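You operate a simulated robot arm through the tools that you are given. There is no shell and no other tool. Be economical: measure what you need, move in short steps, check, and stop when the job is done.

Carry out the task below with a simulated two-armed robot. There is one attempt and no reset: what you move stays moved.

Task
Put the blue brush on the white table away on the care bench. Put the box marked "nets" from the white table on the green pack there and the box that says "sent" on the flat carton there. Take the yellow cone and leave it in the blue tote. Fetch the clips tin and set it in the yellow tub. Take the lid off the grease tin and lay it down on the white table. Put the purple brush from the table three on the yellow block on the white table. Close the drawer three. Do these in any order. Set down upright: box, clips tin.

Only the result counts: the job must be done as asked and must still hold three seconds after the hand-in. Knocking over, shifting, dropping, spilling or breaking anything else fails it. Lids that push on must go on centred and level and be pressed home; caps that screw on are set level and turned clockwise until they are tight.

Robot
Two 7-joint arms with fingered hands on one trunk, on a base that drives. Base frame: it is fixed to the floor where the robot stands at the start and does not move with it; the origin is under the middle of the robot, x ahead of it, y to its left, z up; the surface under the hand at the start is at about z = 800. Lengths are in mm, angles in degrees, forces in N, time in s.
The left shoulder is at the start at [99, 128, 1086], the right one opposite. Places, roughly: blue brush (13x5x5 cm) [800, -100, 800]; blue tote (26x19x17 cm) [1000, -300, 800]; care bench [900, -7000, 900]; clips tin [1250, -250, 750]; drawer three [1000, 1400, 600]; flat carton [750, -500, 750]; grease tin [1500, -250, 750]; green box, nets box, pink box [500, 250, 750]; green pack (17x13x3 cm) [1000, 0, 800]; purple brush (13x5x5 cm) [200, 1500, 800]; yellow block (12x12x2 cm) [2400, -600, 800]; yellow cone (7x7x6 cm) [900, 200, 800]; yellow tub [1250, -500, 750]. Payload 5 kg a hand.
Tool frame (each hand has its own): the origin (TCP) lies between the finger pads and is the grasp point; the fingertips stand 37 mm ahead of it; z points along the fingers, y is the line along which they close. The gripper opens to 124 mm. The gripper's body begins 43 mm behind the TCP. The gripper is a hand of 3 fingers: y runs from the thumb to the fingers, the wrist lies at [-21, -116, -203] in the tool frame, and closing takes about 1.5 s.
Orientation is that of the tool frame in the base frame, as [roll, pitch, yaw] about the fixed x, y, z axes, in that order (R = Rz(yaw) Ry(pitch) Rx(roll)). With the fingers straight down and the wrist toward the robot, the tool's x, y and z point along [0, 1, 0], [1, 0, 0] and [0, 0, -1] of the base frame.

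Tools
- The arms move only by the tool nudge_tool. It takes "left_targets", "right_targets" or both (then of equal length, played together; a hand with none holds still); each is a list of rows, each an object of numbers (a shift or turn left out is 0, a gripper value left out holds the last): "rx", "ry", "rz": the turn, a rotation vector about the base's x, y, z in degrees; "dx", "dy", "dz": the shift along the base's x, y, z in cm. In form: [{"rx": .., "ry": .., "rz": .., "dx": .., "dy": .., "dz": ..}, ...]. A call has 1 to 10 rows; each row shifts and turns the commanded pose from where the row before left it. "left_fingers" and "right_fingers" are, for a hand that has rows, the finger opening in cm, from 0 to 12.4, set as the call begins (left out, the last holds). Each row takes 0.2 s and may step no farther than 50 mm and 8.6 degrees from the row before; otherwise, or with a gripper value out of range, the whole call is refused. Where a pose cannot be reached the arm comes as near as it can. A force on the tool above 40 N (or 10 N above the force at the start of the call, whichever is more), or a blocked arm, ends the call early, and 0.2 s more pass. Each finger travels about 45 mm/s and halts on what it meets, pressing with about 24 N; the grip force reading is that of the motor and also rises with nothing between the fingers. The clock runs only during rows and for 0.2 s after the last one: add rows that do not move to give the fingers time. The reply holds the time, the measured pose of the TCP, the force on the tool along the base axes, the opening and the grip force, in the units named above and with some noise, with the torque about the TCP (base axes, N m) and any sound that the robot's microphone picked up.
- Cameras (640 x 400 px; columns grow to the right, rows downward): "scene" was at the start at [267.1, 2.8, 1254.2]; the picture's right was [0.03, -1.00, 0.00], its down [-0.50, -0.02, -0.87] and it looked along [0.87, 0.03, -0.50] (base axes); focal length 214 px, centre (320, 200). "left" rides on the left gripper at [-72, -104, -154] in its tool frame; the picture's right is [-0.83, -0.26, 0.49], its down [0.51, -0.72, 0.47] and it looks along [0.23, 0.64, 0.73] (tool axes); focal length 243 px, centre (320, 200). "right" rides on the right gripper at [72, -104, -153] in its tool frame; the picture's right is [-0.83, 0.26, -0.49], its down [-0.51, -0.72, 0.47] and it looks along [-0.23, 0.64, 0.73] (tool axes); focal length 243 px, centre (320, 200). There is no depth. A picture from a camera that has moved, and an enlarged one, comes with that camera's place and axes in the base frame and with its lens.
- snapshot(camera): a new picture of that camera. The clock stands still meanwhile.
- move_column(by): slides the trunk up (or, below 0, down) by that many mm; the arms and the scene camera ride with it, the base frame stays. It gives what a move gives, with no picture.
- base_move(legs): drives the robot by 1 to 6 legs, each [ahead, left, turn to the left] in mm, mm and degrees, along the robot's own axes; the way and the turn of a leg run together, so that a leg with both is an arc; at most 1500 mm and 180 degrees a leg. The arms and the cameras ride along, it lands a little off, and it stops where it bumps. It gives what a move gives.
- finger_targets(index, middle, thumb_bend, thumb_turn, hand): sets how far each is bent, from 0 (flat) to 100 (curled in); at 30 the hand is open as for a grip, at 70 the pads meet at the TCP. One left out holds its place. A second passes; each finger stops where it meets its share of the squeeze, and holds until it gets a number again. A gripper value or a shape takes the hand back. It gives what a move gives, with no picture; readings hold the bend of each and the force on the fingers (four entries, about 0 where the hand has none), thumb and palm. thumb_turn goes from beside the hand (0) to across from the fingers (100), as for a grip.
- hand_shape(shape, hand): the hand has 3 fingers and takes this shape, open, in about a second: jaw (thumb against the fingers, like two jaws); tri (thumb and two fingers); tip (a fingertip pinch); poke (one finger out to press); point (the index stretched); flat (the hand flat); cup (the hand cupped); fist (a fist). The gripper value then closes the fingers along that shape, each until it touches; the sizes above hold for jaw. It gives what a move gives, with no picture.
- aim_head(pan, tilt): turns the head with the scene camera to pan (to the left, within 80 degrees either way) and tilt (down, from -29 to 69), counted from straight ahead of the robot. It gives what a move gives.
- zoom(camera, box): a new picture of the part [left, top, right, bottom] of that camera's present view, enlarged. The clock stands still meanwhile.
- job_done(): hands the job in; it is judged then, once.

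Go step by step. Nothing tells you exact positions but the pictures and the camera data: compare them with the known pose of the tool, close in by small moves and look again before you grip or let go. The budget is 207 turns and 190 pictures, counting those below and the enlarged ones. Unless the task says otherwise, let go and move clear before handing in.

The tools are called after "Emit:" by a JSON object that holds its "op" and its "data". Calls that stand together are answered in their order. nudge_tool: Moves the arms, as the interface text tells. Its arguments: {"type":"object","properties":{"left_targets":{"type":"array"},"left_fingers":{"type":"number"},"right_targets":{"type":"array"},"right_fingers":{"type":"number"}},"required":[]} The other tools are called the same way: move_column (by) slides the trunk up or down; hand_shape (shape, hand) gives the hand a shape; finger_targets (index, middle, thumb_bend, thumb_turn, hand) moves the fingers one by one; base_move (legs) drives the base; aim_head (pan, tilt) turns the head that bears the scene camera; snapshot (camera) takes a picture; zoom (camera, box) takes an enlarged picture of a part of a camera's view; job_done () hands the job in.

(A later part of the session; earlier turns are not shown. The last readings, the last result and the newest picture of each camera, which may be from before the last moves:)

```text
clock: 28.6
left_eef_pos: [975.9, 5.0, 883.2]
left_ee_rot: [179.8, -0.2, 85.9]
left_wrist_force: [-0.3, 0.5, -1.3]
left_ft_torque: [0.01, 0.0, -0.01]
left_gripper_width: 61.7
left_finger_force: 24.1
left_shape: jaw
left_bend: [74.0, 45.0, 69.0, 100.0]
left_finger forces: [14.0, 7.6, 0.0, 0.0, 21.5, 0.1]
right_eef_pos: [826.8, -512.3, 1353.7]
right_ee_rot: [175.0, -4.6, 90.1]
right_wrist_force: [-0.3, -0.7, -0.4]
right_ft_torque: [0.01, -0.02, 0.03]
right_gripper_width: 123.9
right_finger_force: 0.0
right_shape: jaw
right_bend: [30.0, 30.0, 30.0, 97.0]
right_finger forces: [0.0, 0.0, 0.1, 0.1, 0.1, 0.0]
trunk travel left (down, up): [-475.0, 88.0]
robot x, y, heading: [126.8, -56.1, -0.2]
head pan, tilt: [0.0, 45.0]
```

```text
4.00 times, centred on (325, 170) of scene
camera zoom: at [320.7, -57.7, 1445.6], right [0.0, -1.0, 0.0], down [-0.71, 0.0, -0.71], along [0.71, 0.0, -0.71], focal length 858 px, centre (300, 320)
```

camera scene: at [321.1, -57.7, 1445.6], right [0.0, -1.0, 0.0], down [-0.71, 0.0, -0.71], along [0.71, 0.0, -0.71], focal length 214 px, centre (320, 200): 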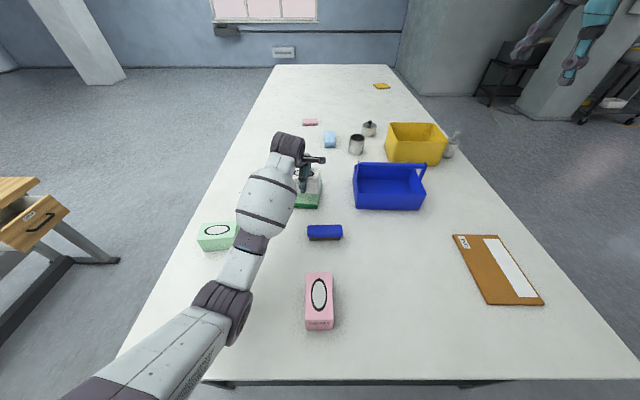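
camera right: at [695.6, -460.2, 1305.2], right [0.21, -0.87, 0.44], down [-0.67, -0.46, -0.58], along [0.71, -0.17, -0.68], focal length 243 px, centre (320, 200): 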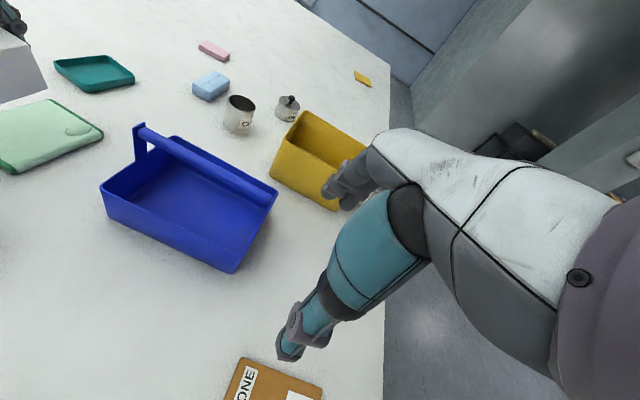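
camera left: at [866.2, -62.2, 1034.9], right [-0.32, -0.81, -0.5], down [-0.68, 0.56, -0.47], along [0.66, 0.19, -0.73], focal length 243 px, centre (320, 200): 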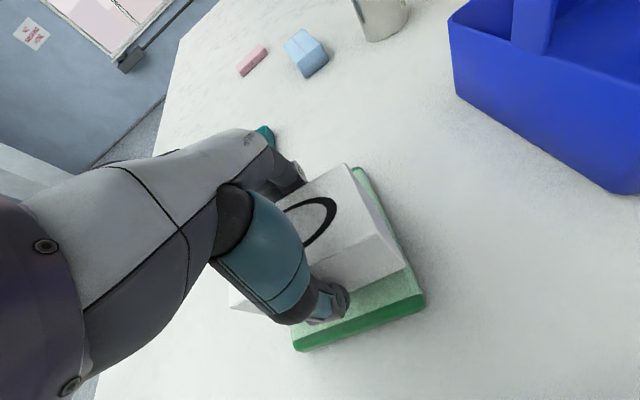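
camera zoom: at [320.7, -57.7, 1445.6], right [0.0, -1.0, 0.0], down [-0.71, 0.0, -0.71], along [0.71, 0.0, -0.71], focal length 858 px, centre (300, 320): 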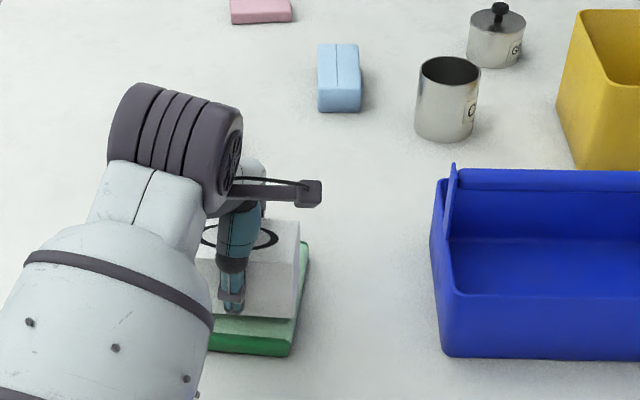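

Bottom corners line up with the pack; a few mm remain. Lower to contact.

Emit:
{"op": "nudge_tool", "data": {"left_targets": [{"dz": -0.2}, {"dz": -0.2}, {"dz": -0.2}, {"dz": -0.2}]}}

Emit:
{"op": "zoom", "data": {"camera": "scene", "box": [280, 155, 340, 215]}}

```text
clock: 29.6
left_eef_pos: [976.0, 4.2, 875.0]
left_ee_rot: [179.8, -0.2, 85.7]
left_wrist_force: [-0.5, 0.2, -1.1]
left_ft_torque: [0.0, 0.0, 0.02]
left_gripper_width: 61.8
left_finger_force: 24.2
left_shape: jaw
left_bend: [74.0, 45.0, 69.0, 100.0]
left_finger forces: [13.8, 7.6, 0.0, 0.0, 21.4, 0.0]
right_eef_pos: [825.0, -512.9, 1354.1]
right_ee_rot: [174.9, -4.7, 90.0]
right_wrist_force: [-0.3, 0.0, 0.8]
right_ft_torque: [-0.01, 0.02, 0.0]
right_gripper_width: 123.7
right_finger_force: 0.1
right_shape: jaw
right_bend: [30.0, 30.0, 30.0, 97.0]
right_finger forces: [0.0, 0.0, 0.0, 0.0, 0.0, 0.0]
trunk travel left (down, up): [-475.0, 88.0]
robot x, y, heading: [124.6, -61.4, -0.3]
head pan, tilt: [0.0, 45.0]
```

```text
6.67 times, centred on (310, 185) of scene
camera zoom: at [320.7, -57.7, 1445.6], right [0.0, -1.0, 0.0], down [-0.71, 0.0, -0.71], along [0.71, 0.0, -0.71], focal length 1430 px, centre (387, 300)
```

zoom: 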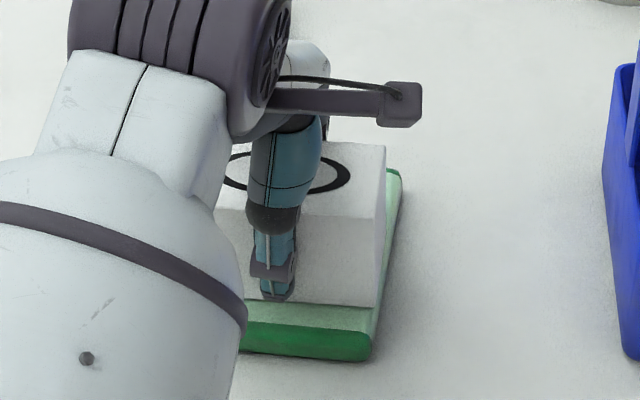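

No contact yet; continue down.

Emit:
{"op": "nudge_tool", "data": {"left_targets": [{"dz": -0.15}, {"dz": -0.15}, {"dz": -0.15}, {"dz": -0.15}, {"dz": -0.15}, {"dz": -0.15}, {"dz": -0.15}]}}

Emit:
{"op": "zoom", "data": {"camera": "scene", "box": [280, 155, 340, 215]}}

```text
clock: 31.2
left_eef_pos: [973.8, 3.2, 871.2]
left_ee_rot: [179.4, 0.0, 85.8]
left_wrist_force: [3.4, 1.5, 38.1]
left_ft_torque: [0.08, -0.07, 0.06]
left_gripper_width: 63.5
left_finger_force: 23.7
left_shape: jaw
left_bend: [74.0, 44.0, 70.0, 100.0]
left_finger forces: [18.0, 10.8, 0.1, 0.0, 25.9, 0.0]
right_eef_pos: [820.5, -511.6, 1356.8]
right_ee_rot: [174.6, -4.6, 90.0]
right_wrist_force: [-0.7, -0.4, 0.3]
right_ft_torque: [0.01, 0.0, 0.04]
right_gripper_width: 124.0
right_finger_force: 0.0
right_shape: jaw
right_bend: [30.0, 30.0, 30.0, 97.0]
right_finger forces: [0.0, 0.0, 0.0, 0.1, 0.0, 0.0]
trunk travel left (down, up): [-475.0, 88.0]
robot x, y, heading: [128.7, -56.5, 0.3]
head pan, tilt: [0.0, 45.0]
```

```text
6.67 times, centred on (310, 185) of scene
camera zoom: at [315.6, -57.9, 1446.8], right [0.0, -1.0, 0.0], down [-0.7, 0.0, -0.71], along [0.71, 0.0, -0.7], focal length 1430 px, centre (387, 300)
```

zoom: 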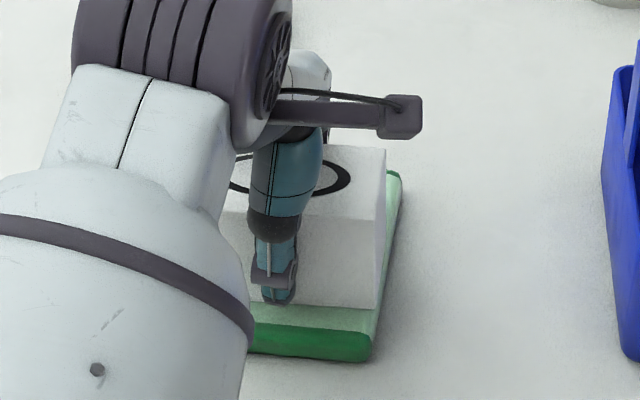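

In contact. I relieve the force a little, open and then lift clear.

Emit:
{"op": "nudge_tool", "data": {"left_targets": [{"dz": 0.2}, {"dz": 0.2}, {"dz": 0.1}]}}

Emit:
{"op": "nudge_tool", "data": {"left_fingers": 12.4, "left_targets": [{}, {}, {}, {}, {}, {}, {}, {}]}}

Emit:
{"op": "snapshot", "data": {"camera": "left"}}

```text
clock: 32.0
left_eef_pos: [973.5, 2.7, 871.3]
left_ee_rot: [179.7, -0.2, 85.9]
left_wrist_force: [5.8, 1.3, 29.9]
left_ft_torque: [0.01, -0.45, 0.02]
left_gripper_width: 63.8
left_finger_force: 24.1
left_shape: jaw
left_bend: [74.0, 44.0, 71.0, 100.0]
left_finger forces: [18.4, 11.2, 0.1, 0.1, 23.6, 0.1]
right_eef_pos: [823.3, -513.6, 1356.2]
right_ee_rot: [174.8, -4.7, 90.0]
right_wrist_force: [-0.3, 0.5, -0.6]
right_ft_torque: [0.0, 0.01, 0.04]
right_gripper_width: 123.9
right_finger_force: 0.1
right_shape: jaw
right_bend: [30.0, 30.0, 30.0, 97.0]
right_finger forces: [0.0, 0.1, 0.1, 0.1, 0.0, 0.0]
trunk travel left (down, up): [-475.0, 88.0]
robot x, y, heading: [123.1, -57.5, -0.1]
head pan, tilt: [0.0, 45.0]
```

```text
clock: 33.8
left_eef_pos: [975.9, 2.7, 871.0]
left_ee_rot: [179.7, -0.2, 85.8]
left_wrist_force: [0.1, 1.5, 0.5]
left_ft_torque: [-0.01, -0.01, -0.03]
left_gripper_width: 123.7
left_finger_force: 0.0
left_shape: jaw
left_bend: [30.0, 30.0, 30.0, 98.0]
left_finger forces: [0.0, 0.0, 0.0, 0.0, 0.0, 0.0]
right_eef_pos: [825.6, -511.6, 1353.9]
right_ee_rot: [175.0, -4.7, 90.0]
right_wrist_force: [-0.3, -0.7, -0.1]
right_ft_torque: [0.03, 0.04, 0.04]
right_gripper_width: 124.2
right_finger_force: 0.1
right_shape: jaw
right_bend: [30.0, 30.0, 30.0, 97.0]
right_finger forces: [0.0, 0.0, 0.1, 0.0, 0.0, 0.0]
trunk travel left (down, up): [-475.0, 88.0]
robot x, y, heading: [122.1, -55.3, 0.1]
head pan, tilt: [0.0, 45.0]
```

```text
151 pictures are left
camera left: at [865.9, -62.2, 1021.4], right [-0.32, -0.81, -0.5], down [-0.68, 0.56, -0.47], along [0.66, 0.19, -0.73], focal length 243 px, centre (320, 200)
```

left: 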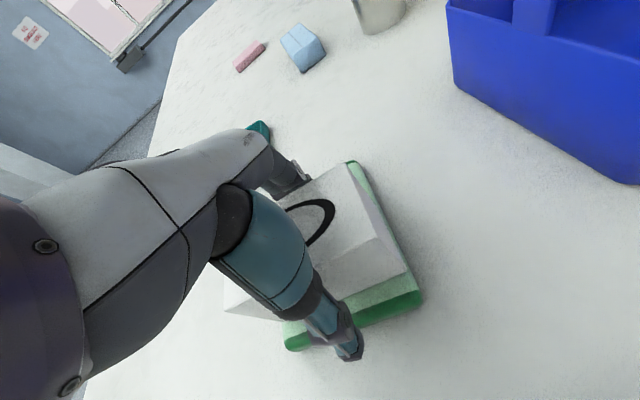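

Box sits on the pack. I lift clear and move toward the cone.

Emit:
{"op": "nudge_tool", "data": {"left_targets": [{"dz": 2}, {"dz": 4}, {"dz": 5}, {"dz": 5}, {"dz": 5}, {"dx": -2.5, "dy": 4, "dz": 2, "rz": 1.5}, {"dx": -2.5, "dy": 4, "rz": 1.5}, {"dx": -2.5, "dy": 4, "rz": 1.5}, {"dx": -2.5, "dy": 4}, {"dx": -2.5, "dy": 4}]}}

Emit:
{"op": "snapshot", "data": {"camera": "left"}}

Emit:
{"op": "snapshot", "data": {"camera": "scene"}}

Emit:
{"op": "zoom", "data": {"camera": "scene", "box": [180, 150, 340, 280]}}

```text
refused: row 6 steps farther than a row can; nothing moved
```

```text
150 pictures are left
camera left: at [865.9, -62.2, 1021.4], right [-0.32, -0.81, -0.5], down [-0.68, 0.56, -0.47], along [0.66, 0.19, -0.73], focal length 243 px, centre (320, 200)
```

left: 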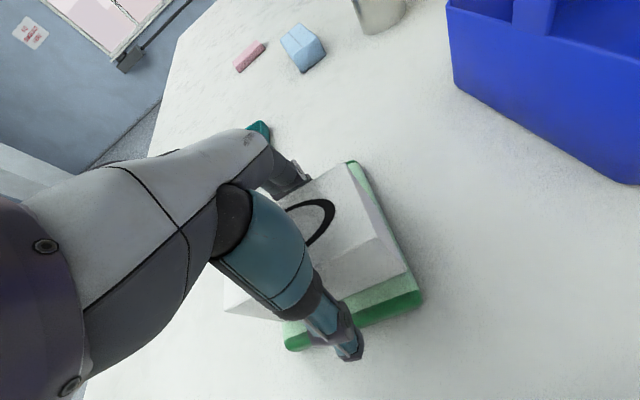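

```text
149 pictures are left
camera scene: at [320.6, -57.7, 1445.7], right [0.0, -1.0, 0.0], down [-0.71, 0.0, -0.71], along [0.71, 0.0, -0.71], focal length 214 px, centre (320, 200)
```

scene: 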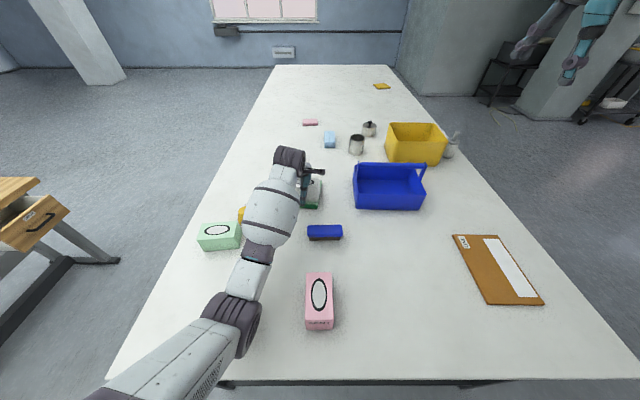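

```text
3.08 times, centred on (260, 215) of scene
camera zoom: at [320.6, -57.7, 1445.7], right [0.0, -1.0, 0.0], down [-0.71, 0.0, -0.71], along [0.71, 0.0, -0.71], focal length 660 px, centre (505, 154)
```

zoom: 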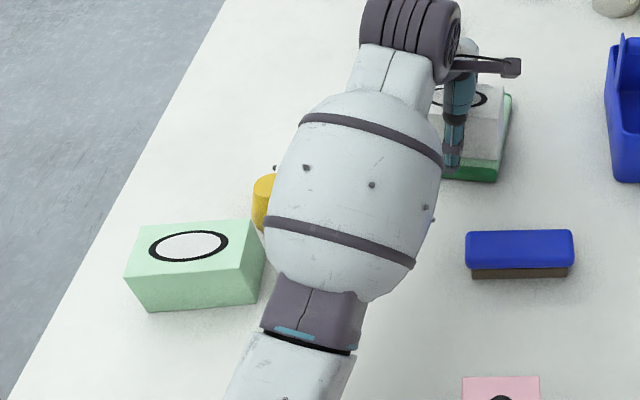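

Row too large; I retry with smaller steps.

Emit:
{"op": "nudge_tool", "data": {"left_targets": [{"dz": 2}, {"dz": 4}, {"dz": 5}, {"dz": 5}, {"dz": 5}, {"dx": -2.5, "dy": 4.2}, {"dx": -2.5, "dy": 4.2, "rz": 1.5}, {"dx": -2.5, "dy": 4.2, "rz": 1.5}, {"dx": -2.5, "dy": 4.2, "rz": 1.2}, {"dx": -2.5, "dy": 4.2}]}}

Emit:
{"op": "snapshot", "data": {"camera": "left"}}

Emit:
{"op": "snapshot", "data": {"camera": "scene"}}

Emit:
{"op": "zoom", "data": {"camera": "scene", "box": [180, 150, 340, 280]}}

```text
clock: 36.0
left_eef_pos: [848.0, 217.0, 1079.3]
left_ee_rot: [179.8, -0.1, 90.0]
left_wrist_force: [-0.5, 0.7, -0.1]
left_ft_torque: [-0.03, -0.04, -0.02]
left_gripper_width: 123.7
left_finger_force: 0.1
left_shape: jaw
left_bend: [30.0, 30.0, 30.0, 98.0]
left_finger forces: [0.0, 0.0, 0.0, 0.0, 0.0, 0.1]
right_eef_pos: [825.7, -511.0, 1355.8]
right_ee_rot: [174.8, -4.6, 90.0]
right_wrist_force: [-0.4, 0.8, 1.0]
right_ft_torque: [0.01, 0.01, -0.04]
right_gripper_width: 123.9
right_finger_force: 0.1
right_shape: jaw
right_bend: [30.0, 30.0, 30.0, 97.0]
right_finger forces: [0.0, 0.0, 0.1, 0.1, 0.0, 0.0]
trunk travel left (down, up): [-475.0, 88.0]
robot x, y, heading: [126.3, -58.2, -0.3]
head pan, tilt: [0.0, 45.0]
```

```text
147 pictures are left
camera left: at [744.0, 142.7, 1231.9], right [-0.26, -0.83, -0.49], down [-0.72, 0.51, -0.47], along [0.64, 0.23, -0.73], focal length 243 px, centre (320, 200)
```

left: 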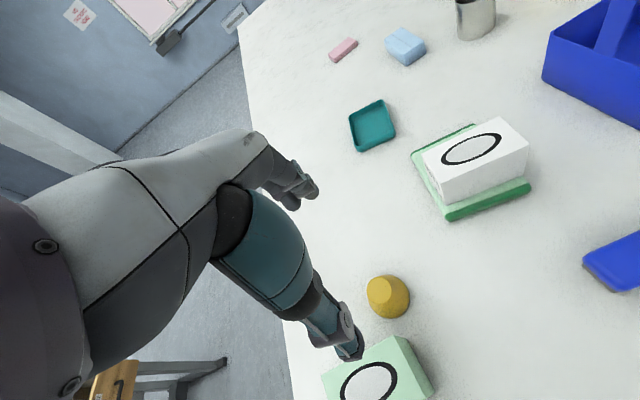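

```text
146 pictures are left
camera scene: at [319.5, -55.5, 1445.9], right [0.0, -1.0, 0.0], down [-0.71, 0.0, -0.71], along [0.71, 0.0, -0.71], focal length 214 px, centre (320, 200)
```

scene: 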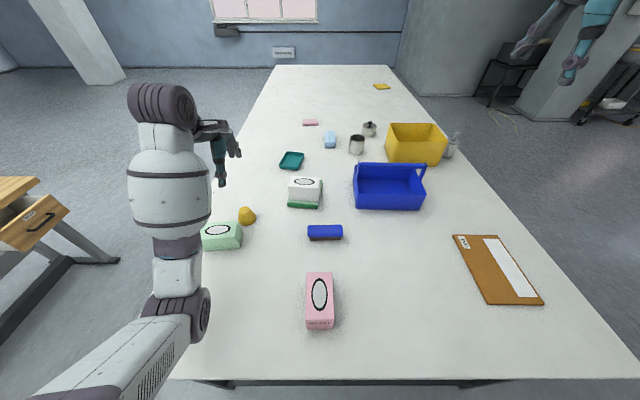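

```text
3.08 times, centred on (260, 215) of scene
camera zoom: at [319.5, -55.5, 1445.9], right [0.0, -1.0, 0.0], down [-0.71, 0.0, -0.71], along [0.71, 0.0, -0.71], focal length 660 px, centre (505, 154)
```

zoom: 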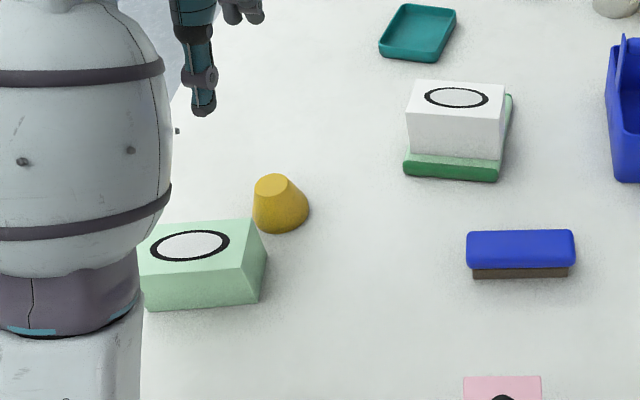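

White box is well placed on the pack. The cone ≈ (848,219) is close behind the displaced green box, so I first measure the green box to put it back.

Emit:
{"op": "zoom", "data": {"camera": "scene", "box": [190, 195, 270, 265]}}

Emit:
{"op": "zoom", "data": {"camera": "left", "box": [300, 260, 460, 400]}}

```text
5.71 times, centred on (230, 230) of scene
camera zoom: at [319.5, -55.5, 1445.9], right [0.0, -1.0, 0.0], down [-0.71, 0.0, -0.71], along [0.71, 0.0, -0.71], focal length 1226 px, centre (834, 29)
```

zoom: 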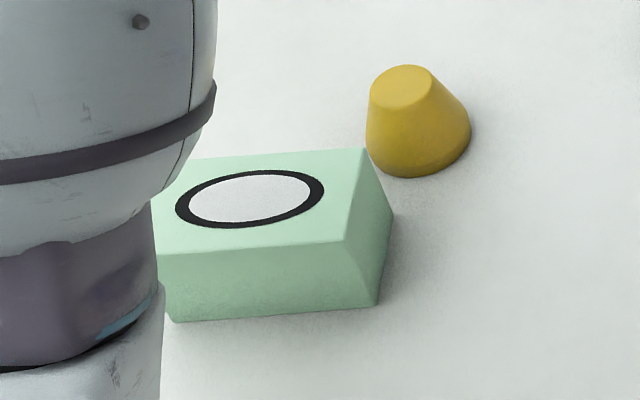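

```text
2.86 times, centred on (380, 330) of left
camera zoom: at [744.0, 142.7, 1231.9], right [-0.26, -0.83, -0.49], down [-0.72, 0.51, -0.47], along [0.64, 0.23, -0.73], focal length 693 px, centre (149, -171)
```

zoom: 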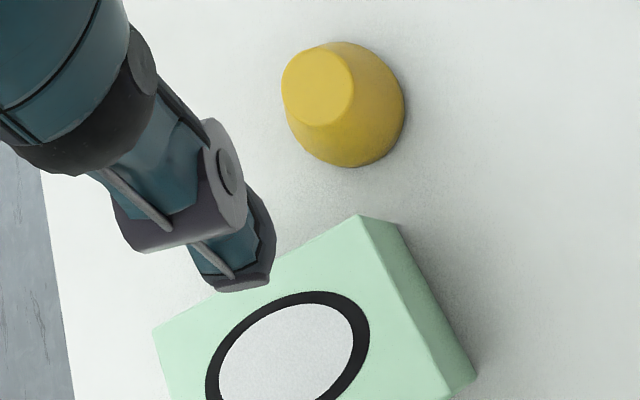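

Green box now ≈ (750,280) turned +5.5°, originally ≈ (691,282) turned +1°. I move the left hand above it with a narrower opening.

Emit:
{"op": "nudge_tool", "data": {"left_fingers": 10.8, "left_targets": [{"dx": -3.3, "dy": 2.2, "rz": 2}, {"dx": -3.3, "dy": 2.2, "rz": 2}, {"dx": -3.2, "dy": 2.2, "rz": 1.5}, {"dz": -4}, {"dz": -4}, {"dz": -3}]}}

Emit:
{"op": "snapshot", "data": {"camera": "left"}}

Emit:
{"op": "snapshot", "data": {"camera": "scene"}}

```text
clock: 37.4
left_eef_pos: [751.1, 280.3, 969.4]
left_ee_rot: [179.8, -0.1, 95.5]
left_wrist_force: [-0.7, 0.2, -0.1]
left_ft_torque: [0.01, -0.04, 0.02]
left_gripper_width: 107.8
left_finger_force: 0.1
left_shape: jaw
left_bend: [27.0, 32.0, 42.0, 98.0]
left_finger forces: [0.1, 0.0, 0.0, 0.1, 0.0, 0.0]
right_eef_pos: [825.1, -511.4, 1354.5]
right_ee_rot: [174.9, -4.7, 90.0]
right_wrist_force: [0.9, -0.6, 0.5]
right_ft_torque: [-0.03, 0.0, 0.03]
right_gripper_width: 124.2
right_finger_force: 0.1
right_shape: jaw
right_bend: [30.0, 30.0, 30.0, 97.0]
right_finger forces: [0.0, 0.1, 0.0, 0.0, 0.0, 0.0]
trunk travel left (down, up): [-475.0, 88.0]
robot x, y, heading: [126.5, -55.1, -0.3]
head pan, tilt: [0.0, 45.0]
```

```text
142 pictures are left
camera left: at [654.2, 197.0, 1121.1], right [-0.18, -0.85, -0.5], down [-0.77, 0.44, -0.47], along [0.62, 0.29, -0.73], focal length 243 px, centre (320, 200)
```

left: 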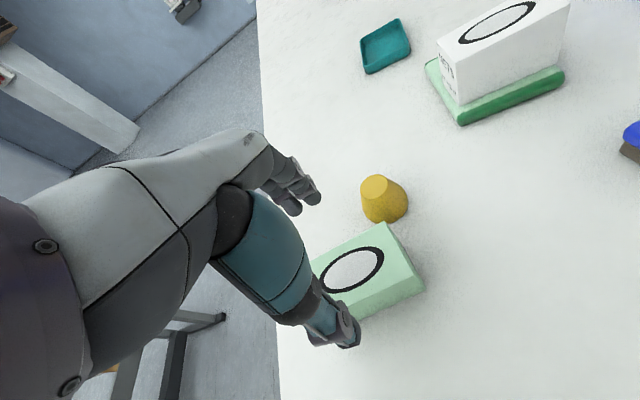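

```text
141 pictures are left
camera scene: at [320.1, -57.3, 1445.8], right [0.0, -1.0, 0.0], down [-0.71, 0.0, -0.71], along [0.71, 0.0, -0.71], focal length 214 px, centre (320, 200)
```

scene: 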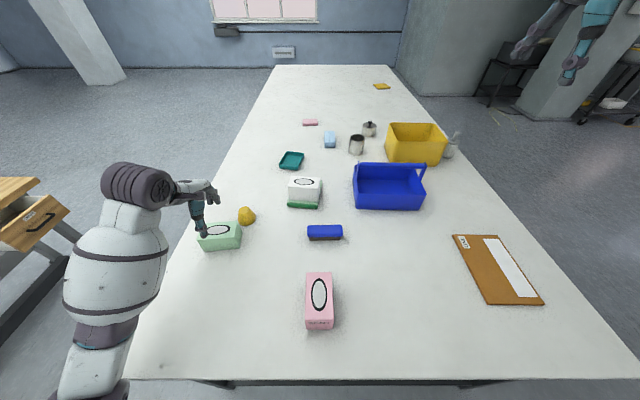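

The white box shows lettering on its left side; I read it, then lower onto the green box.

Emit:
{"op": "zoom", "data": {"camera": "left", "box": [410, 30, 490, 130]}}

Emit:
{"op": "nudge_tool", "data": {"left_targets": [{"dz": -3}, {"dz": -3}, {"dz": -3}, {"dz": -2.8}]}}

Emit:
{"op": "snapshot", "data": {"camera": "left"}}

Emit:
{"op": "zoom", "data": {"camera": "scene", "box": [160, 160, 280, 270]}}

```text
4.00 times, centred on (450, 80) of left
camera zoom: at [654.2, 197.0, 1121.1], right [-0.18, -0.85, -0.5], down [-0.77, 0.44, -0.47], along [0.62, 0.29, -0.73], focal length 970 px, centre (-200, 680)
```

zoom: 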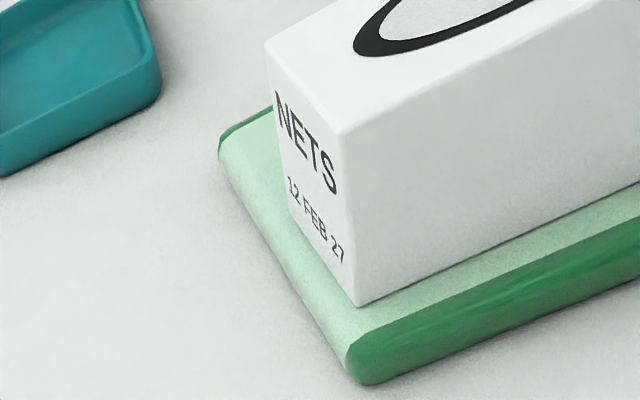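

```text
clock: 38.4
left_eef_pos: [753.9, 280.0, 851.2]
left_ee_rot: [179.8, -0.1, 95.5]
left_wrist_force: [0.4, 1.2, 0.4]
left_ft_torque: [0.03, 0.0, -0.02]
left_gripper_width: 108.2
left_finger_force: 0.1
left_shape: jaw
left_bend: [27.0, 32.0, 42.0, 98.0]
left_finger forces: [0.0, 0.1, 0.0, 0.0, 0.0, 0.0]
right_eef_pos: [826.1, -511.3, 1355.7]
right_ee_rot: [175.0, -4.7, 90.1]
right_wrist_force: [-0.3, -0.4, 0.0]
right_ft_torque: [-0.03, 0.03, 0.0]
right_gripper_width: 123.9
right_finger_force: 0.1
right_shape: jaw
right_bend: [30.0, 30.0, 30.0, 97.0]
right_finger forces: [0.0, 0.0, 0.1, 0.1, 0.0, 0.0]
trunk travel left (down, up): [-475.0, 88.0]
robot x, y, heading: [124.0, -61.1, -0.0]
head pan, tilt: [0.0, 45.0]
```

```text
139 pictures are left
camera left: at [655.8, 196.9, 1002.8], right [-0.18, -0.85, -0.5], down [-0.77, 0.44, -0.47], along [0.62, 0.29, -0.73], focal length 243 px, centre (320, 200)
```

left: 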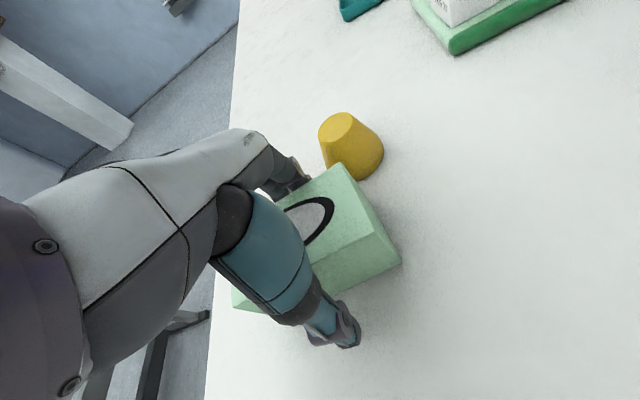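

```text
3.64 times, centred on (220, 215) of scene
camera zoom: at [320.5, -57.4, 1445.7], right [0.0, -1.0, 0.0], down [-0.71, 0.0, -0.71], along [0.71, 0.0, -0.71], focal length 780 px, centre (684, 146)
```

zoom: 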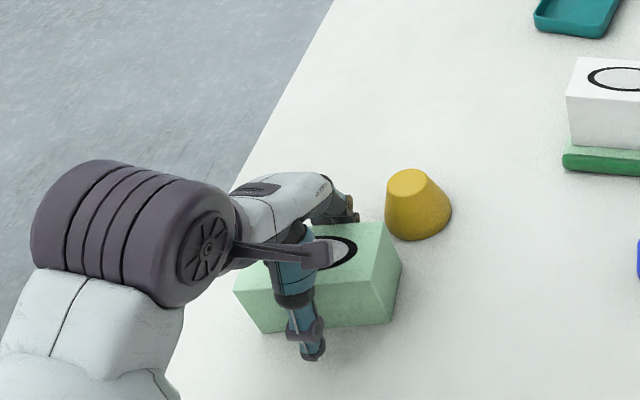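

NETS confirmed on the white box. I grip the green box.

Emit:
{"op": "nudge_tool", "data": {"left_fingers": 4, "left_targets": [{}, {}, {}, {}, {}, {}, {}]}}

Emit:
{"op": "nudge_tool", "data": {"left_targets": [{"dz": 0.5}, {"dz": 1}, {"dz": 0.5}, {"dx": -2, "rz": -1.5}, {"dx": -2, "rz": -1.5}, {"dx": -2, "dy": 0.2, "rz": -1.5}, {}]}}

Emit:
{"op": "snapshot", "data": {"camera": "left"}}

Emit:
{"op": "zoom", "data": {"camera": "scene", "box": [160, 160, 280, 270]}}

```text
clock: 40.0
left_eef_pos: [755.4, 279.5, 851.1]
left_ee_rot: [179.9, -0.2, 95.4]
left_wrist_force: [-0.2, 0.6, 0.0]
left_ft_torque: [-0.01, -0.01, 0.02]
left_gripper_width: 63.8
left_finger_force: 23.4
left_shape: jaw
left_bend: [74.0, 44.0, 68.0, 100.0]
left_finger forces: [13.9, 7.7, 0.0, 0.1, 21.7, 0.0]
right_eef_pos: [826.9, -513.2, 1353.5]
right_ee_rot: [175.0, -4.7, 90.1]
right_wrist_force: [0.6, 0.7, -0.3]
right_ft_torque: [0.03, -0.01, 0.0]
right_gripper_width: 124.1
right_finger_force: 0.2
right_shape: jaw
right_bend: [30.0, 30.0, 30.0, 97.0]
right_finger forces: [0.0, 0.0, 0.0, 0.1, 0.1, 0.0]
trunk travel left (down, up): [-475.0, 88.0]
robot x, y, heading: [123.9, -58.9, 0.0]
head pan, tilt: [0.0, 45.0]
```

```text
clock: 41.6
left_eef_pos: [693.2, 280.3, 871.4]
left_ee_rot: [179.9, -0.2, 91.0]
left_wrist_force: [0.2, 0.0, -1.7]
left_ft_torque: [-0.02, 0.04, 0.0]
left_gripper_width: 64.0
left_finger_force: 24.4
left_shape: jaw
left_bend: [74.0, 44.0, 68.0, 100.0]
left_finger forces: [14.0, 7.8, 0.0, 0.0, 21.8, 0.0]
right_eef_pos: [826.7, -512.4, 1355.2]
right_ee_rot: [175.0, -4.7, 90.0]
right_wrist_force: [-0.4, 0.1, 0.1]
right_ft_torque: [0.01, -0.01, -0.02]
right_gripper_width: 123.9
right_finger_force: 0.0
right_shape: jaw
right_bend: [30.0, 30.0, 30.0, 97.0]
right_finger forces: [0.0, 0.0, 0.1, 0.0, 0.0, 0.0]
trunk travel left (down, up): [-475.0, 88.0]
robot x, y, heading: [126.4, -54.6, -0.3]
head pan, tilt: [0.0, 45.0]
```

```text
137 pictures are left
camera left: at [589.3, 206.5, 1023.0], right [-0.25, -0.83, -0.5], down [-0.73, 0.5, -0.47], along [0.64, 0.25, -0.73], focal length 243 px, centre (320, 200)
```

left: 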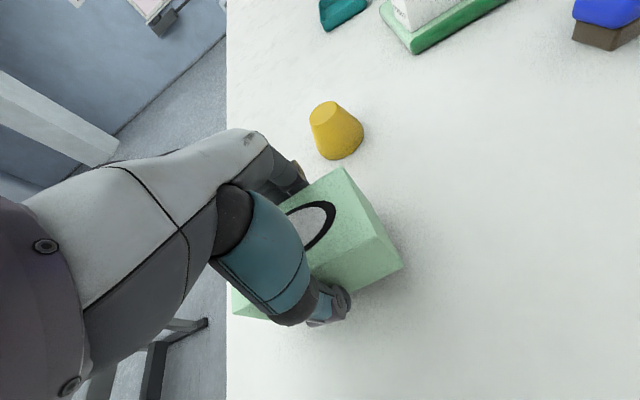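

```text
3.64 times, centred on (220, 215) of scene
camera zoom: at [321.0, -57.8, 1445.6], right [0.0, -1.0, 0.0], down [-0.71, 0.0, -0.71], along [0.71, 0.0, -0.71], focal length 780 px, centre (684, 146)
```

zoom: 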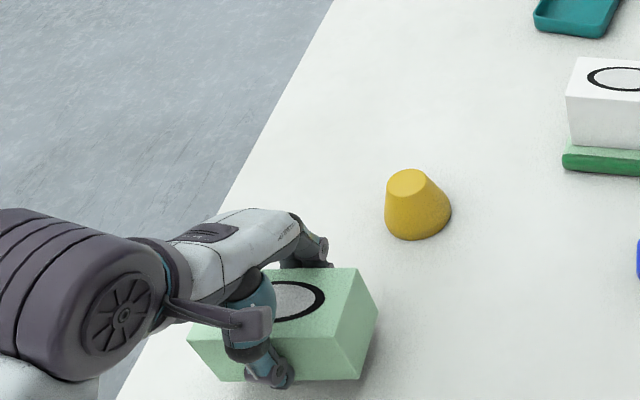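

The pose matches the original estimate (694,282). I set it down.

Emit:
{"op": "nudge_tool", "data": {"left_targets": [{"dz": -1, "dy": 0.2}, {"dz": -0.7}, {"dz": -0.2}, {"dz": -0.1}]}}

Emit:
{"op": "nudge_tool", "data": {"left_fingers": 10.8, "left_targets": [{}, {}, {}, {}, {}, {}]}}

Emit:
{"op": "nudge_tool", "data": {"left_targets": [{"dz": 3}, {"dz": 4}, {"dz": 4}, {"dz": 4}, {"dx": 3, "dy": -1}, {"dx": 4, "dy": -1.5}, {"dx": 4, "dy": -1.5}, {"dx": 5, "dy": -1.5}, {"rz": -1}]}}

Emit:
{"op": "snapshot", "data": {"camera": "left"}}

Emit:
{"op": "zoom", "data": {"camera": "scene", "box": [160, 160, 280, 270]}}

```text
clock: 42.6
left_eef_pos: [691.5, 283.5, 851.2]
left_ee_rot: [179.9, -0.2, 91.0]
left_wrist_force: [-0.2, 0.2, -0.1]
left_ft_torque: [0.01, 0.01, 0.01]
left_gripper_width: 63.9
left_finger_force: 24.0
left_shape: jaw
left_bend: [74.0, 44.0, 68.0, 100.0]
left_finger forces: [14.0, 7.7, 0.1, 0.0, 21.8, 0.0]
right_eef_pos: [826.9, -512.6, 1354.0]
right_ee_rot: [175.0, -4.6, 90.0]
right_wrist_force: [-0.2, -0.6, 1.2]
right_ft_torque: [-0.03, 0.0, 0.0]
right_gripper_width: 123.8
right_finger_force: 0.1
right_shape: jaw
right_bend: [30.0, 30.0, 30.0, 97.0]
right_finger forces: [0.1, 0.0, 0.1, 0.1, 0.0, 0.1]
trunk travel left (down, up): [-475.0, 88.0]
robot x, y, heading: [126.4, -56.0, 0.3]
head pan, tilt: [0.0, 45.0]
```

```text
clock: 44.0
left_eef_pos: [692.8, 282.7, 853.2]
left_ee_rot: [179.8, -0.2, 91.1]
left_wrist_force: [0.0, 0.4, -0.4]
left_ft_torque: [0.03, 0.0, -0.03]
left_gripper_width: 107.7
left_finger_force: 0.0
left_shape: jaw
left_bend: [27.0, 33.0, 42.0, 98.0]
left_finger forces: [0.0, 0.1, 0.0, 0.1, 0.0, 0.0]
right_eef_pos: [825.2, -513.0, 1353.9]
right_ee_rot: [175.0, -4.7, 90.0]
right_wrist_force: [0.3, -0.2, 0.4]
right_ft_torque: [0.02, 0.0, 0.01]
right_gripper_width: 124.0
right_finger_force: 0.2
right_shape: jaw
right_bend: [30.0, 30.0, 30.0, 97.0]
right_finger forces: [0.1, 0.0, 0.0, 0.0, 0.0, 0.0]
trunk travel left (down, up): [-475.0, 88.0]
robot x, y, heading: [126.1, -57.0, -0.3]
head pan, tilt: [0.0, 45.0]
```

```text
refused: row 8 steps farther than a row can; nothing moved
```

```text
135 pictures are left
camera left: at [589.3, 208.1, 1003.4], right [-0.25, -0.83, -0.5], down [-0.73, 0.5, -0.47], along [0.64, 0.25, -0.73], focal length 243 px, centre (320, 200)
```

left: 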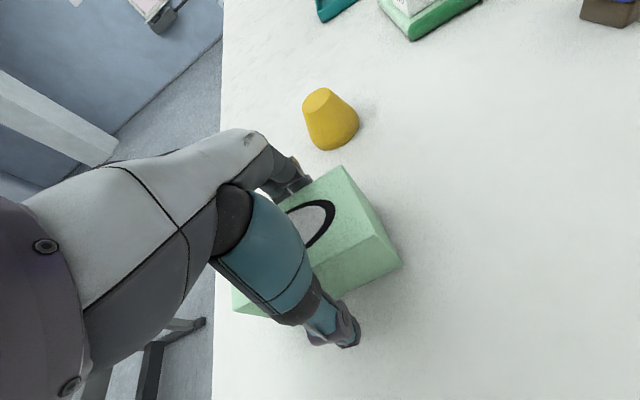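

```text
3.64 times, centred on (220, 215) of scene
camera zoom: at [320.6, -57.7, 1445.7], right [0.0, -1.0, 0.0], down [-0.71, 0.0, -0.71], along [0.71, 0.0, -0.71], focal length 780 px, centre (684, 146)
```

zoom: 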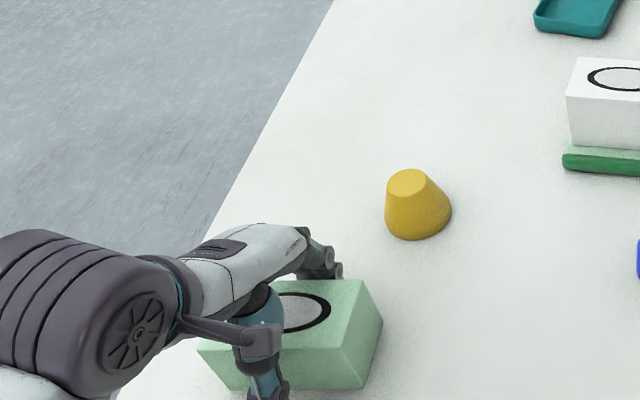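

Now lift clear and go over the cone.

Emit:
{"op": "nudge_tool", "data": {"left_fingers": 12.4, "left_targets": [{"dz": 3}, {"dz": 4}, {"dz": 4}, {"dz": 4}, {"dx": 4, "dy": -1.5}, {"dx": 4, "dy": -1.5}, {"dx": 4, "dy": -1.5}, {"dx": 4.2, "dy": -1.3}, {"dz": -4}]}}

Emit:
{"op": "snapshot", "data": {"camera": "left"}}

Emit:
{"op": "zoom", "data": {"camera": "scene", "box": [160, 160, 280, 270]}}

```text
clock: 46.0
left_eef_pos: [855.5, 226.6, 961.1]
left_ee_rot: [179.8, -0.2, 91.0]
left_wrist_force: [1.3, 0.3, 0.0]
left_ft_torque: [-0.04, -0.01, 0.0]
left_gripper_width: 124.1
left_finger_force: 0.0
left_shape: jaw
left_bend: [30.0, 30.0, 30.0, 98.0]
left_finger forces: [0.1, 0.0, 0.0, 0.0, 0.0, 0.0]
right_eef_pos: [824.3, -511.9, 1354.6]
right_ee_rot: [174.9, -4.6, 89.9]
right_wrist_force: [0.0, 0.6, 0.1]
right_ft_torque: [-0.01, -0.01, -0.02]
right_gripper_width: 123.7
right_finger_force: 0.1
right_shape: jaw
right_bend: [30.0, 30.0, 30.0, 97.0]
right_finger forces: [0.1, 0.0, 0.1, 0.0, 0.0, 0.0]
trunk travel left (down, up): [-475.0, 88.0]
robot x, y, heading: [128.0, -60.5, 0.2]
head pan, tilt: [0.0, 45.0]
```

```text
133 pictures are left
camera left: at [751.6, 151.3, 1113.0], right [-0.24, -0.83, -0.5], down [-0.73, 0.49, -0.47], along [0.64, 0.24, -0.73], focal length 243 px, centre (320, 200)
```

left: 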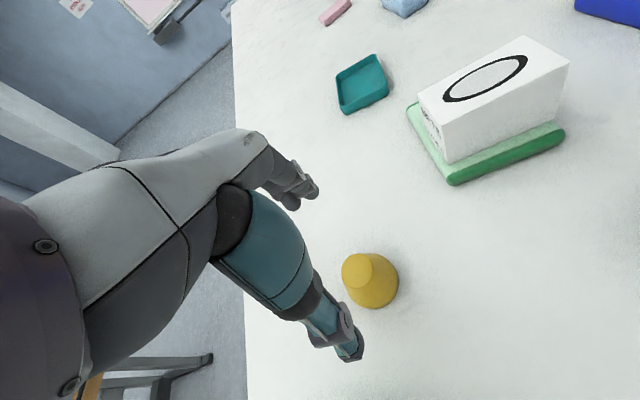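

```text
3.64 times, centred on (220, 215) of scene
camera zoom: at [319.9, -56.6, 1445.7], right [0.0, -1.0, 0.0], down [-0.71, 0.0, -0.71], along [0.71, 0.0, -0.71], focal length 780 px, centre (684, 146)
```

zoom: 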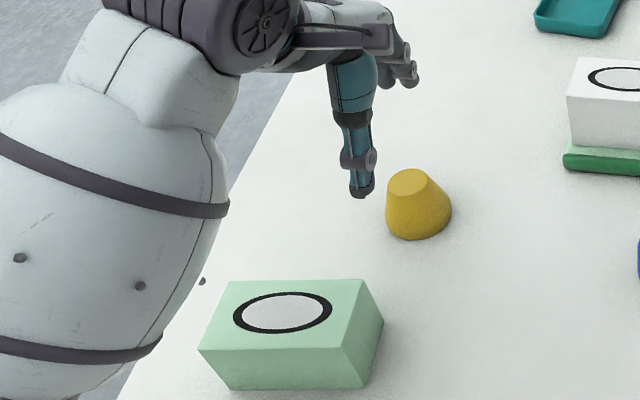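

Green box is back in place. Cone ≈ (856,221): I lower over it.

Emit:
{"op": "nudge_tool", "data": {"left_targets": [{"dy": -0.5, "dz": -3}, {"dz": -3}, {"dz": -3}, {"dz": -2}, {"dz": -0.6}]}}

Emit:
{"op": "snapshot", "data": {"camera": "left"}}

Emit:
{"op": "zoom", "data": {"camera": "scene", "box": [200, 170, 290, 250]}}

```text
clock: 47.2
left_eef_pos: [853.9, 220.9, 843.3]
left_ee_rot: [179.9, -0.2, 91.0]
left_wrist_force: [-0.3, -0.1, -0.1]
left_ft_torque: [0.01, 0.01, 0.01]
left_gripper_width: 123.6
left_finger_force: 0.0
left_shape: jaw
left_bend: [30.0, 30.0, 30.0, 98.0]
left_finger forces: [0.1, 0.1, 0.1, 0.0, 0.1, 0.0]
right_eef_pos: [825.7, -512.7, 1354.1]
right_ee_rot: [174.9, -4.7, 90.0]
right_wrist_force: [0.5, 0.4, 0.4]
right_ft_torque: [0.03, -0.01, 0.03]
right_gripper_width: 123.8
right_finger_force: 0.1
right_shape: jaw
right_bend: [30.0, 30.0, 30.0, 97.0]
right_finger forces: [0.0, 0.0, 0.0, 0.0, 0.0, 0.0]
trunk travel left (down, up): [-475.0, 88.0]
robot x, y, heading: [124.5, -57.4, 0.1]
head pan, tilt: [0.0, 45.0]
```

```text
131 pictures are left
camera left: at [750.9, 145.4, 996.4], right [-0.25, -0.83, -0.5], down [-0.73, 0.5, -0.47], along [0.64, 0.25, -0.73], focal length 243 px, centre (320, 200)
```

left: 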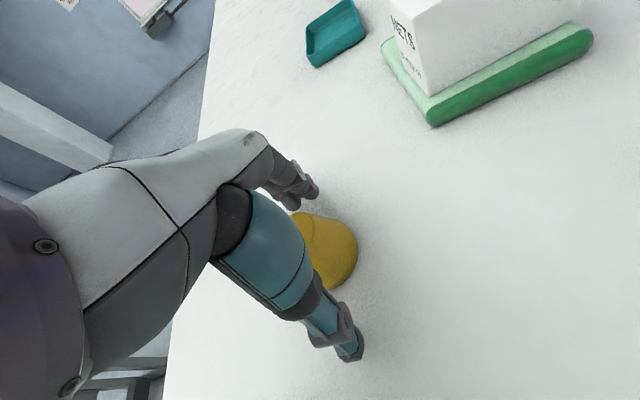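

```text
5.00 times, centred on (245, 210) of scene
camera zoom: at [320.4, -57.6, 1445.7], right [0.0, -1.0, 0.0], down [-0.71, 0.0, -0.71], along [0.71, 0.0, -0.71], focal length 1072 px, centre (695, 150)
```

zoom: 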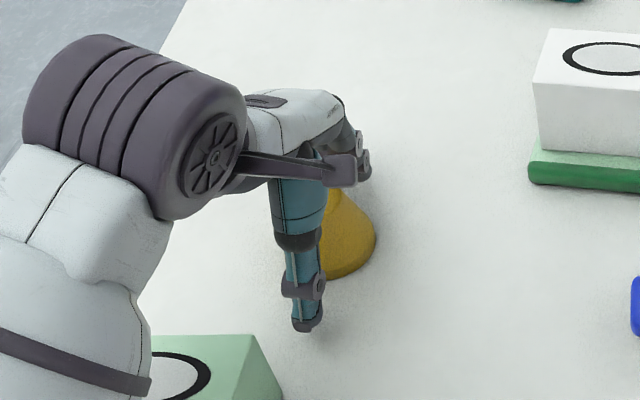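

The hand straddles the cone. Close and lift.

Emit:
{"op": "nudge_tool", "data": {"left_fingers": 1, "left_targets": [{}, {}, {}, {}, {}, {}, {}, {}, {}]}}

Emit:
{"op": "nudge_tool", "data": {"left_targets": [{"dz": 1}, {"dz": 1}, {"dz": 3}, {"dz": 4}, {"dz": 5}, {"dz": 5}, {"dz": 5}, {"dz": 4}]}}

Emit:
{"op": "snapshot", "data": {"camera": "left"}}

Emit:
{"op": "snapshot", "data": {"camera": "scene"}}

```text
clock: 49.2
left_eef_pos: [855.0, 220.3, 844.9]
left_ee_rot: [179.8, -0.2, 91.1]
left_wrist_force: [-0.6, -0.1, 0.0]
left_ft_torque: [-0.01, -0.01, -0.01]
left_gripper_width: 54.3
left_finger_force: 24.1
left_shape: jaw
left_bend: [74.0, 47.0, 71.0, 100.0]
left_finger forces: [13.7, 5.9, 0.1, 0.0, 20.1, 0.0]
right_eef_pos: [825.8, -512.8, 1354.5]
right_ee_rot: [175.0, -4.7, 90.1]
right_wrist_force: [1.0, -0.3, 0.9]
right_ft_torque: [0.0, 0.0, 0.0]
right_gripper_width: 124.1
right_finger_force: 0.0
right_shape: jaw
right_bend: [30.0, 30.0, 30.0, 97.0]
right_finger forces: [0.1, 0.0, 0.1, 0.1, 0.0, 0.0]
trunk travel left (down, up): [-475.0, 88.0]
robot x, y, heading: [126.2, -56.8, 0.1]
head pan, tilt: [0.0, 45.0]
```

```text
clock: 51.0
left_eef_pos: [854.1, 221.3, 1125.5]
left_ee_rot: [179.9, -0.1, 91.0]
left_wrist_force: [0.6, 0.1, -1.0]
left_ft_torque: [-0.02, -0.02, 0.01]
left_gripper_width: 53.9
left_finger_force: 23.5
left_shape: jaw
left_bend: [74.0, 47.0, 71.0, 100.0]
left_finger forces: [13.4, 5.9, 0.1, 0.0, 19.7, 0.0]
right_eef_pos: [825.4, -512.9, 1353.7]
right_ee_rot: [174.9, -4.6, 90.1]
right_wrist_force: [-0.4, -0.8, 0.8]
right_ft_torque: [0.05, 0.02, 0.0]
right_gripper_width: 123.7
right_finger_force: 0.0
right_shape: jaw
right_bend: [30.0, 30.0, 30.0, 97.0]
right_finger forces: [0.1, 0.0, 0.1, 0.1, 0.0, 0.0]
trunk travel left (down, up): [-475.0, 88.0]
robot x, y, heading: [123.8, -56.1, -0.3]
head pan, tilt: [0.0, 45.0]
```

```text
129 pictures are left
camera left: at [750.9, 144.9, 1277.7], right [-0.25, -0.83, -0.5], down [-0.73, 0.5, -0.47], along [0.64, 0.25, -0.73], focal length 243 px, centre (320, 200)
```

left: 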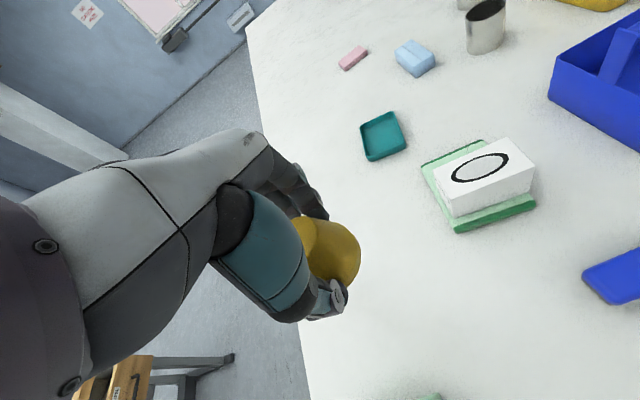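

```text
128 pictures are left
camera scene: at [320.5, -58.2, 1445.7], right [0.0, -1.0, 0.0], down [-0.71, 0.0, -0.71], along [0.71, 0.0, -0.71], focal length 214 px, centre (320, 200)
```

scene: 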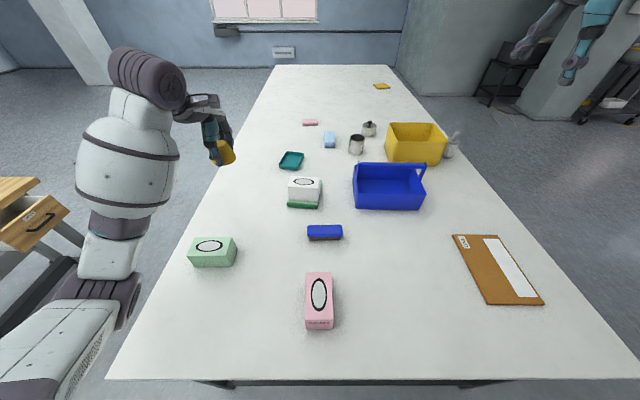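

Cone is held. I measure the tote and its handle.

Emit:
{"op": "zoom", "data": {"camera": "scene", "box": [340, 110, 480, 220]}}

Emit:
{"op": "snapshot", "data": {"camera": "right"}}

```text
3.64 times, centred on (410, 165) of scene
camera zoom: at [320.5, -58.2, 1445.7], right [0.0, -1.0, 0.0], down [-0.71, 0.0, -0.71], along [0.71, 0.0, -0.71], focal length 780 px, centre (-7, 327)
```

zoom: 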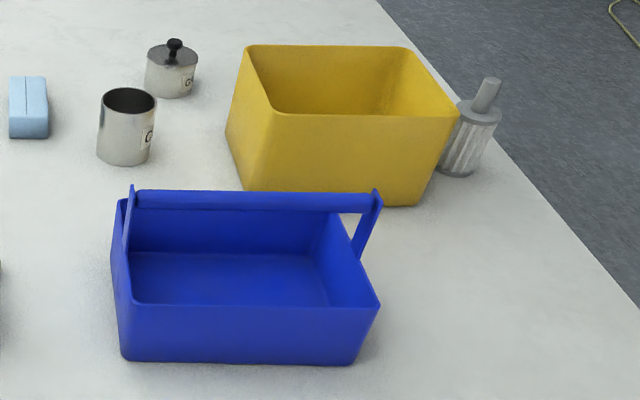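

```text
126 pictures are left
camera right: at [708.4, -452.7, 1503.4], right [0.22, -0.87, 0.44], down [-0.68, -0.46, -0.57], along [0.7, -0.18, -0.69], focal length 243 px, centre (320, 200)
```

right: 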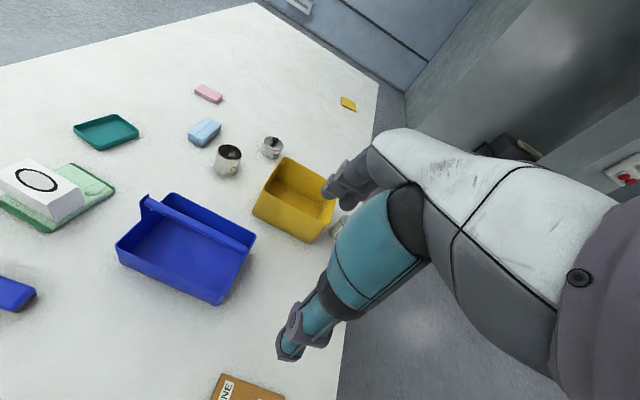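

I check the tote's geometry with the right camera, to see how much room there is beside the handle bar.

Emit:
{"op": "zoom", "data": {"camera": "right", "box": [100, 180, 270, 310]}}

```text
3.08 times, centred on (185, 245) of right
camera zoom: at [708.4, -452.7, 1503.4], right [0.22, -0.87, 0.44], down [-0.68, -0.46, -0.57], along [0.7, -0.18, -0.69], focal length 746 px, centre (735, 62)
```

zoom: 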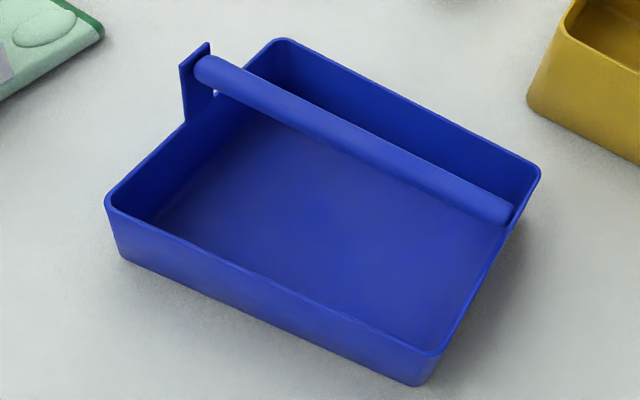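

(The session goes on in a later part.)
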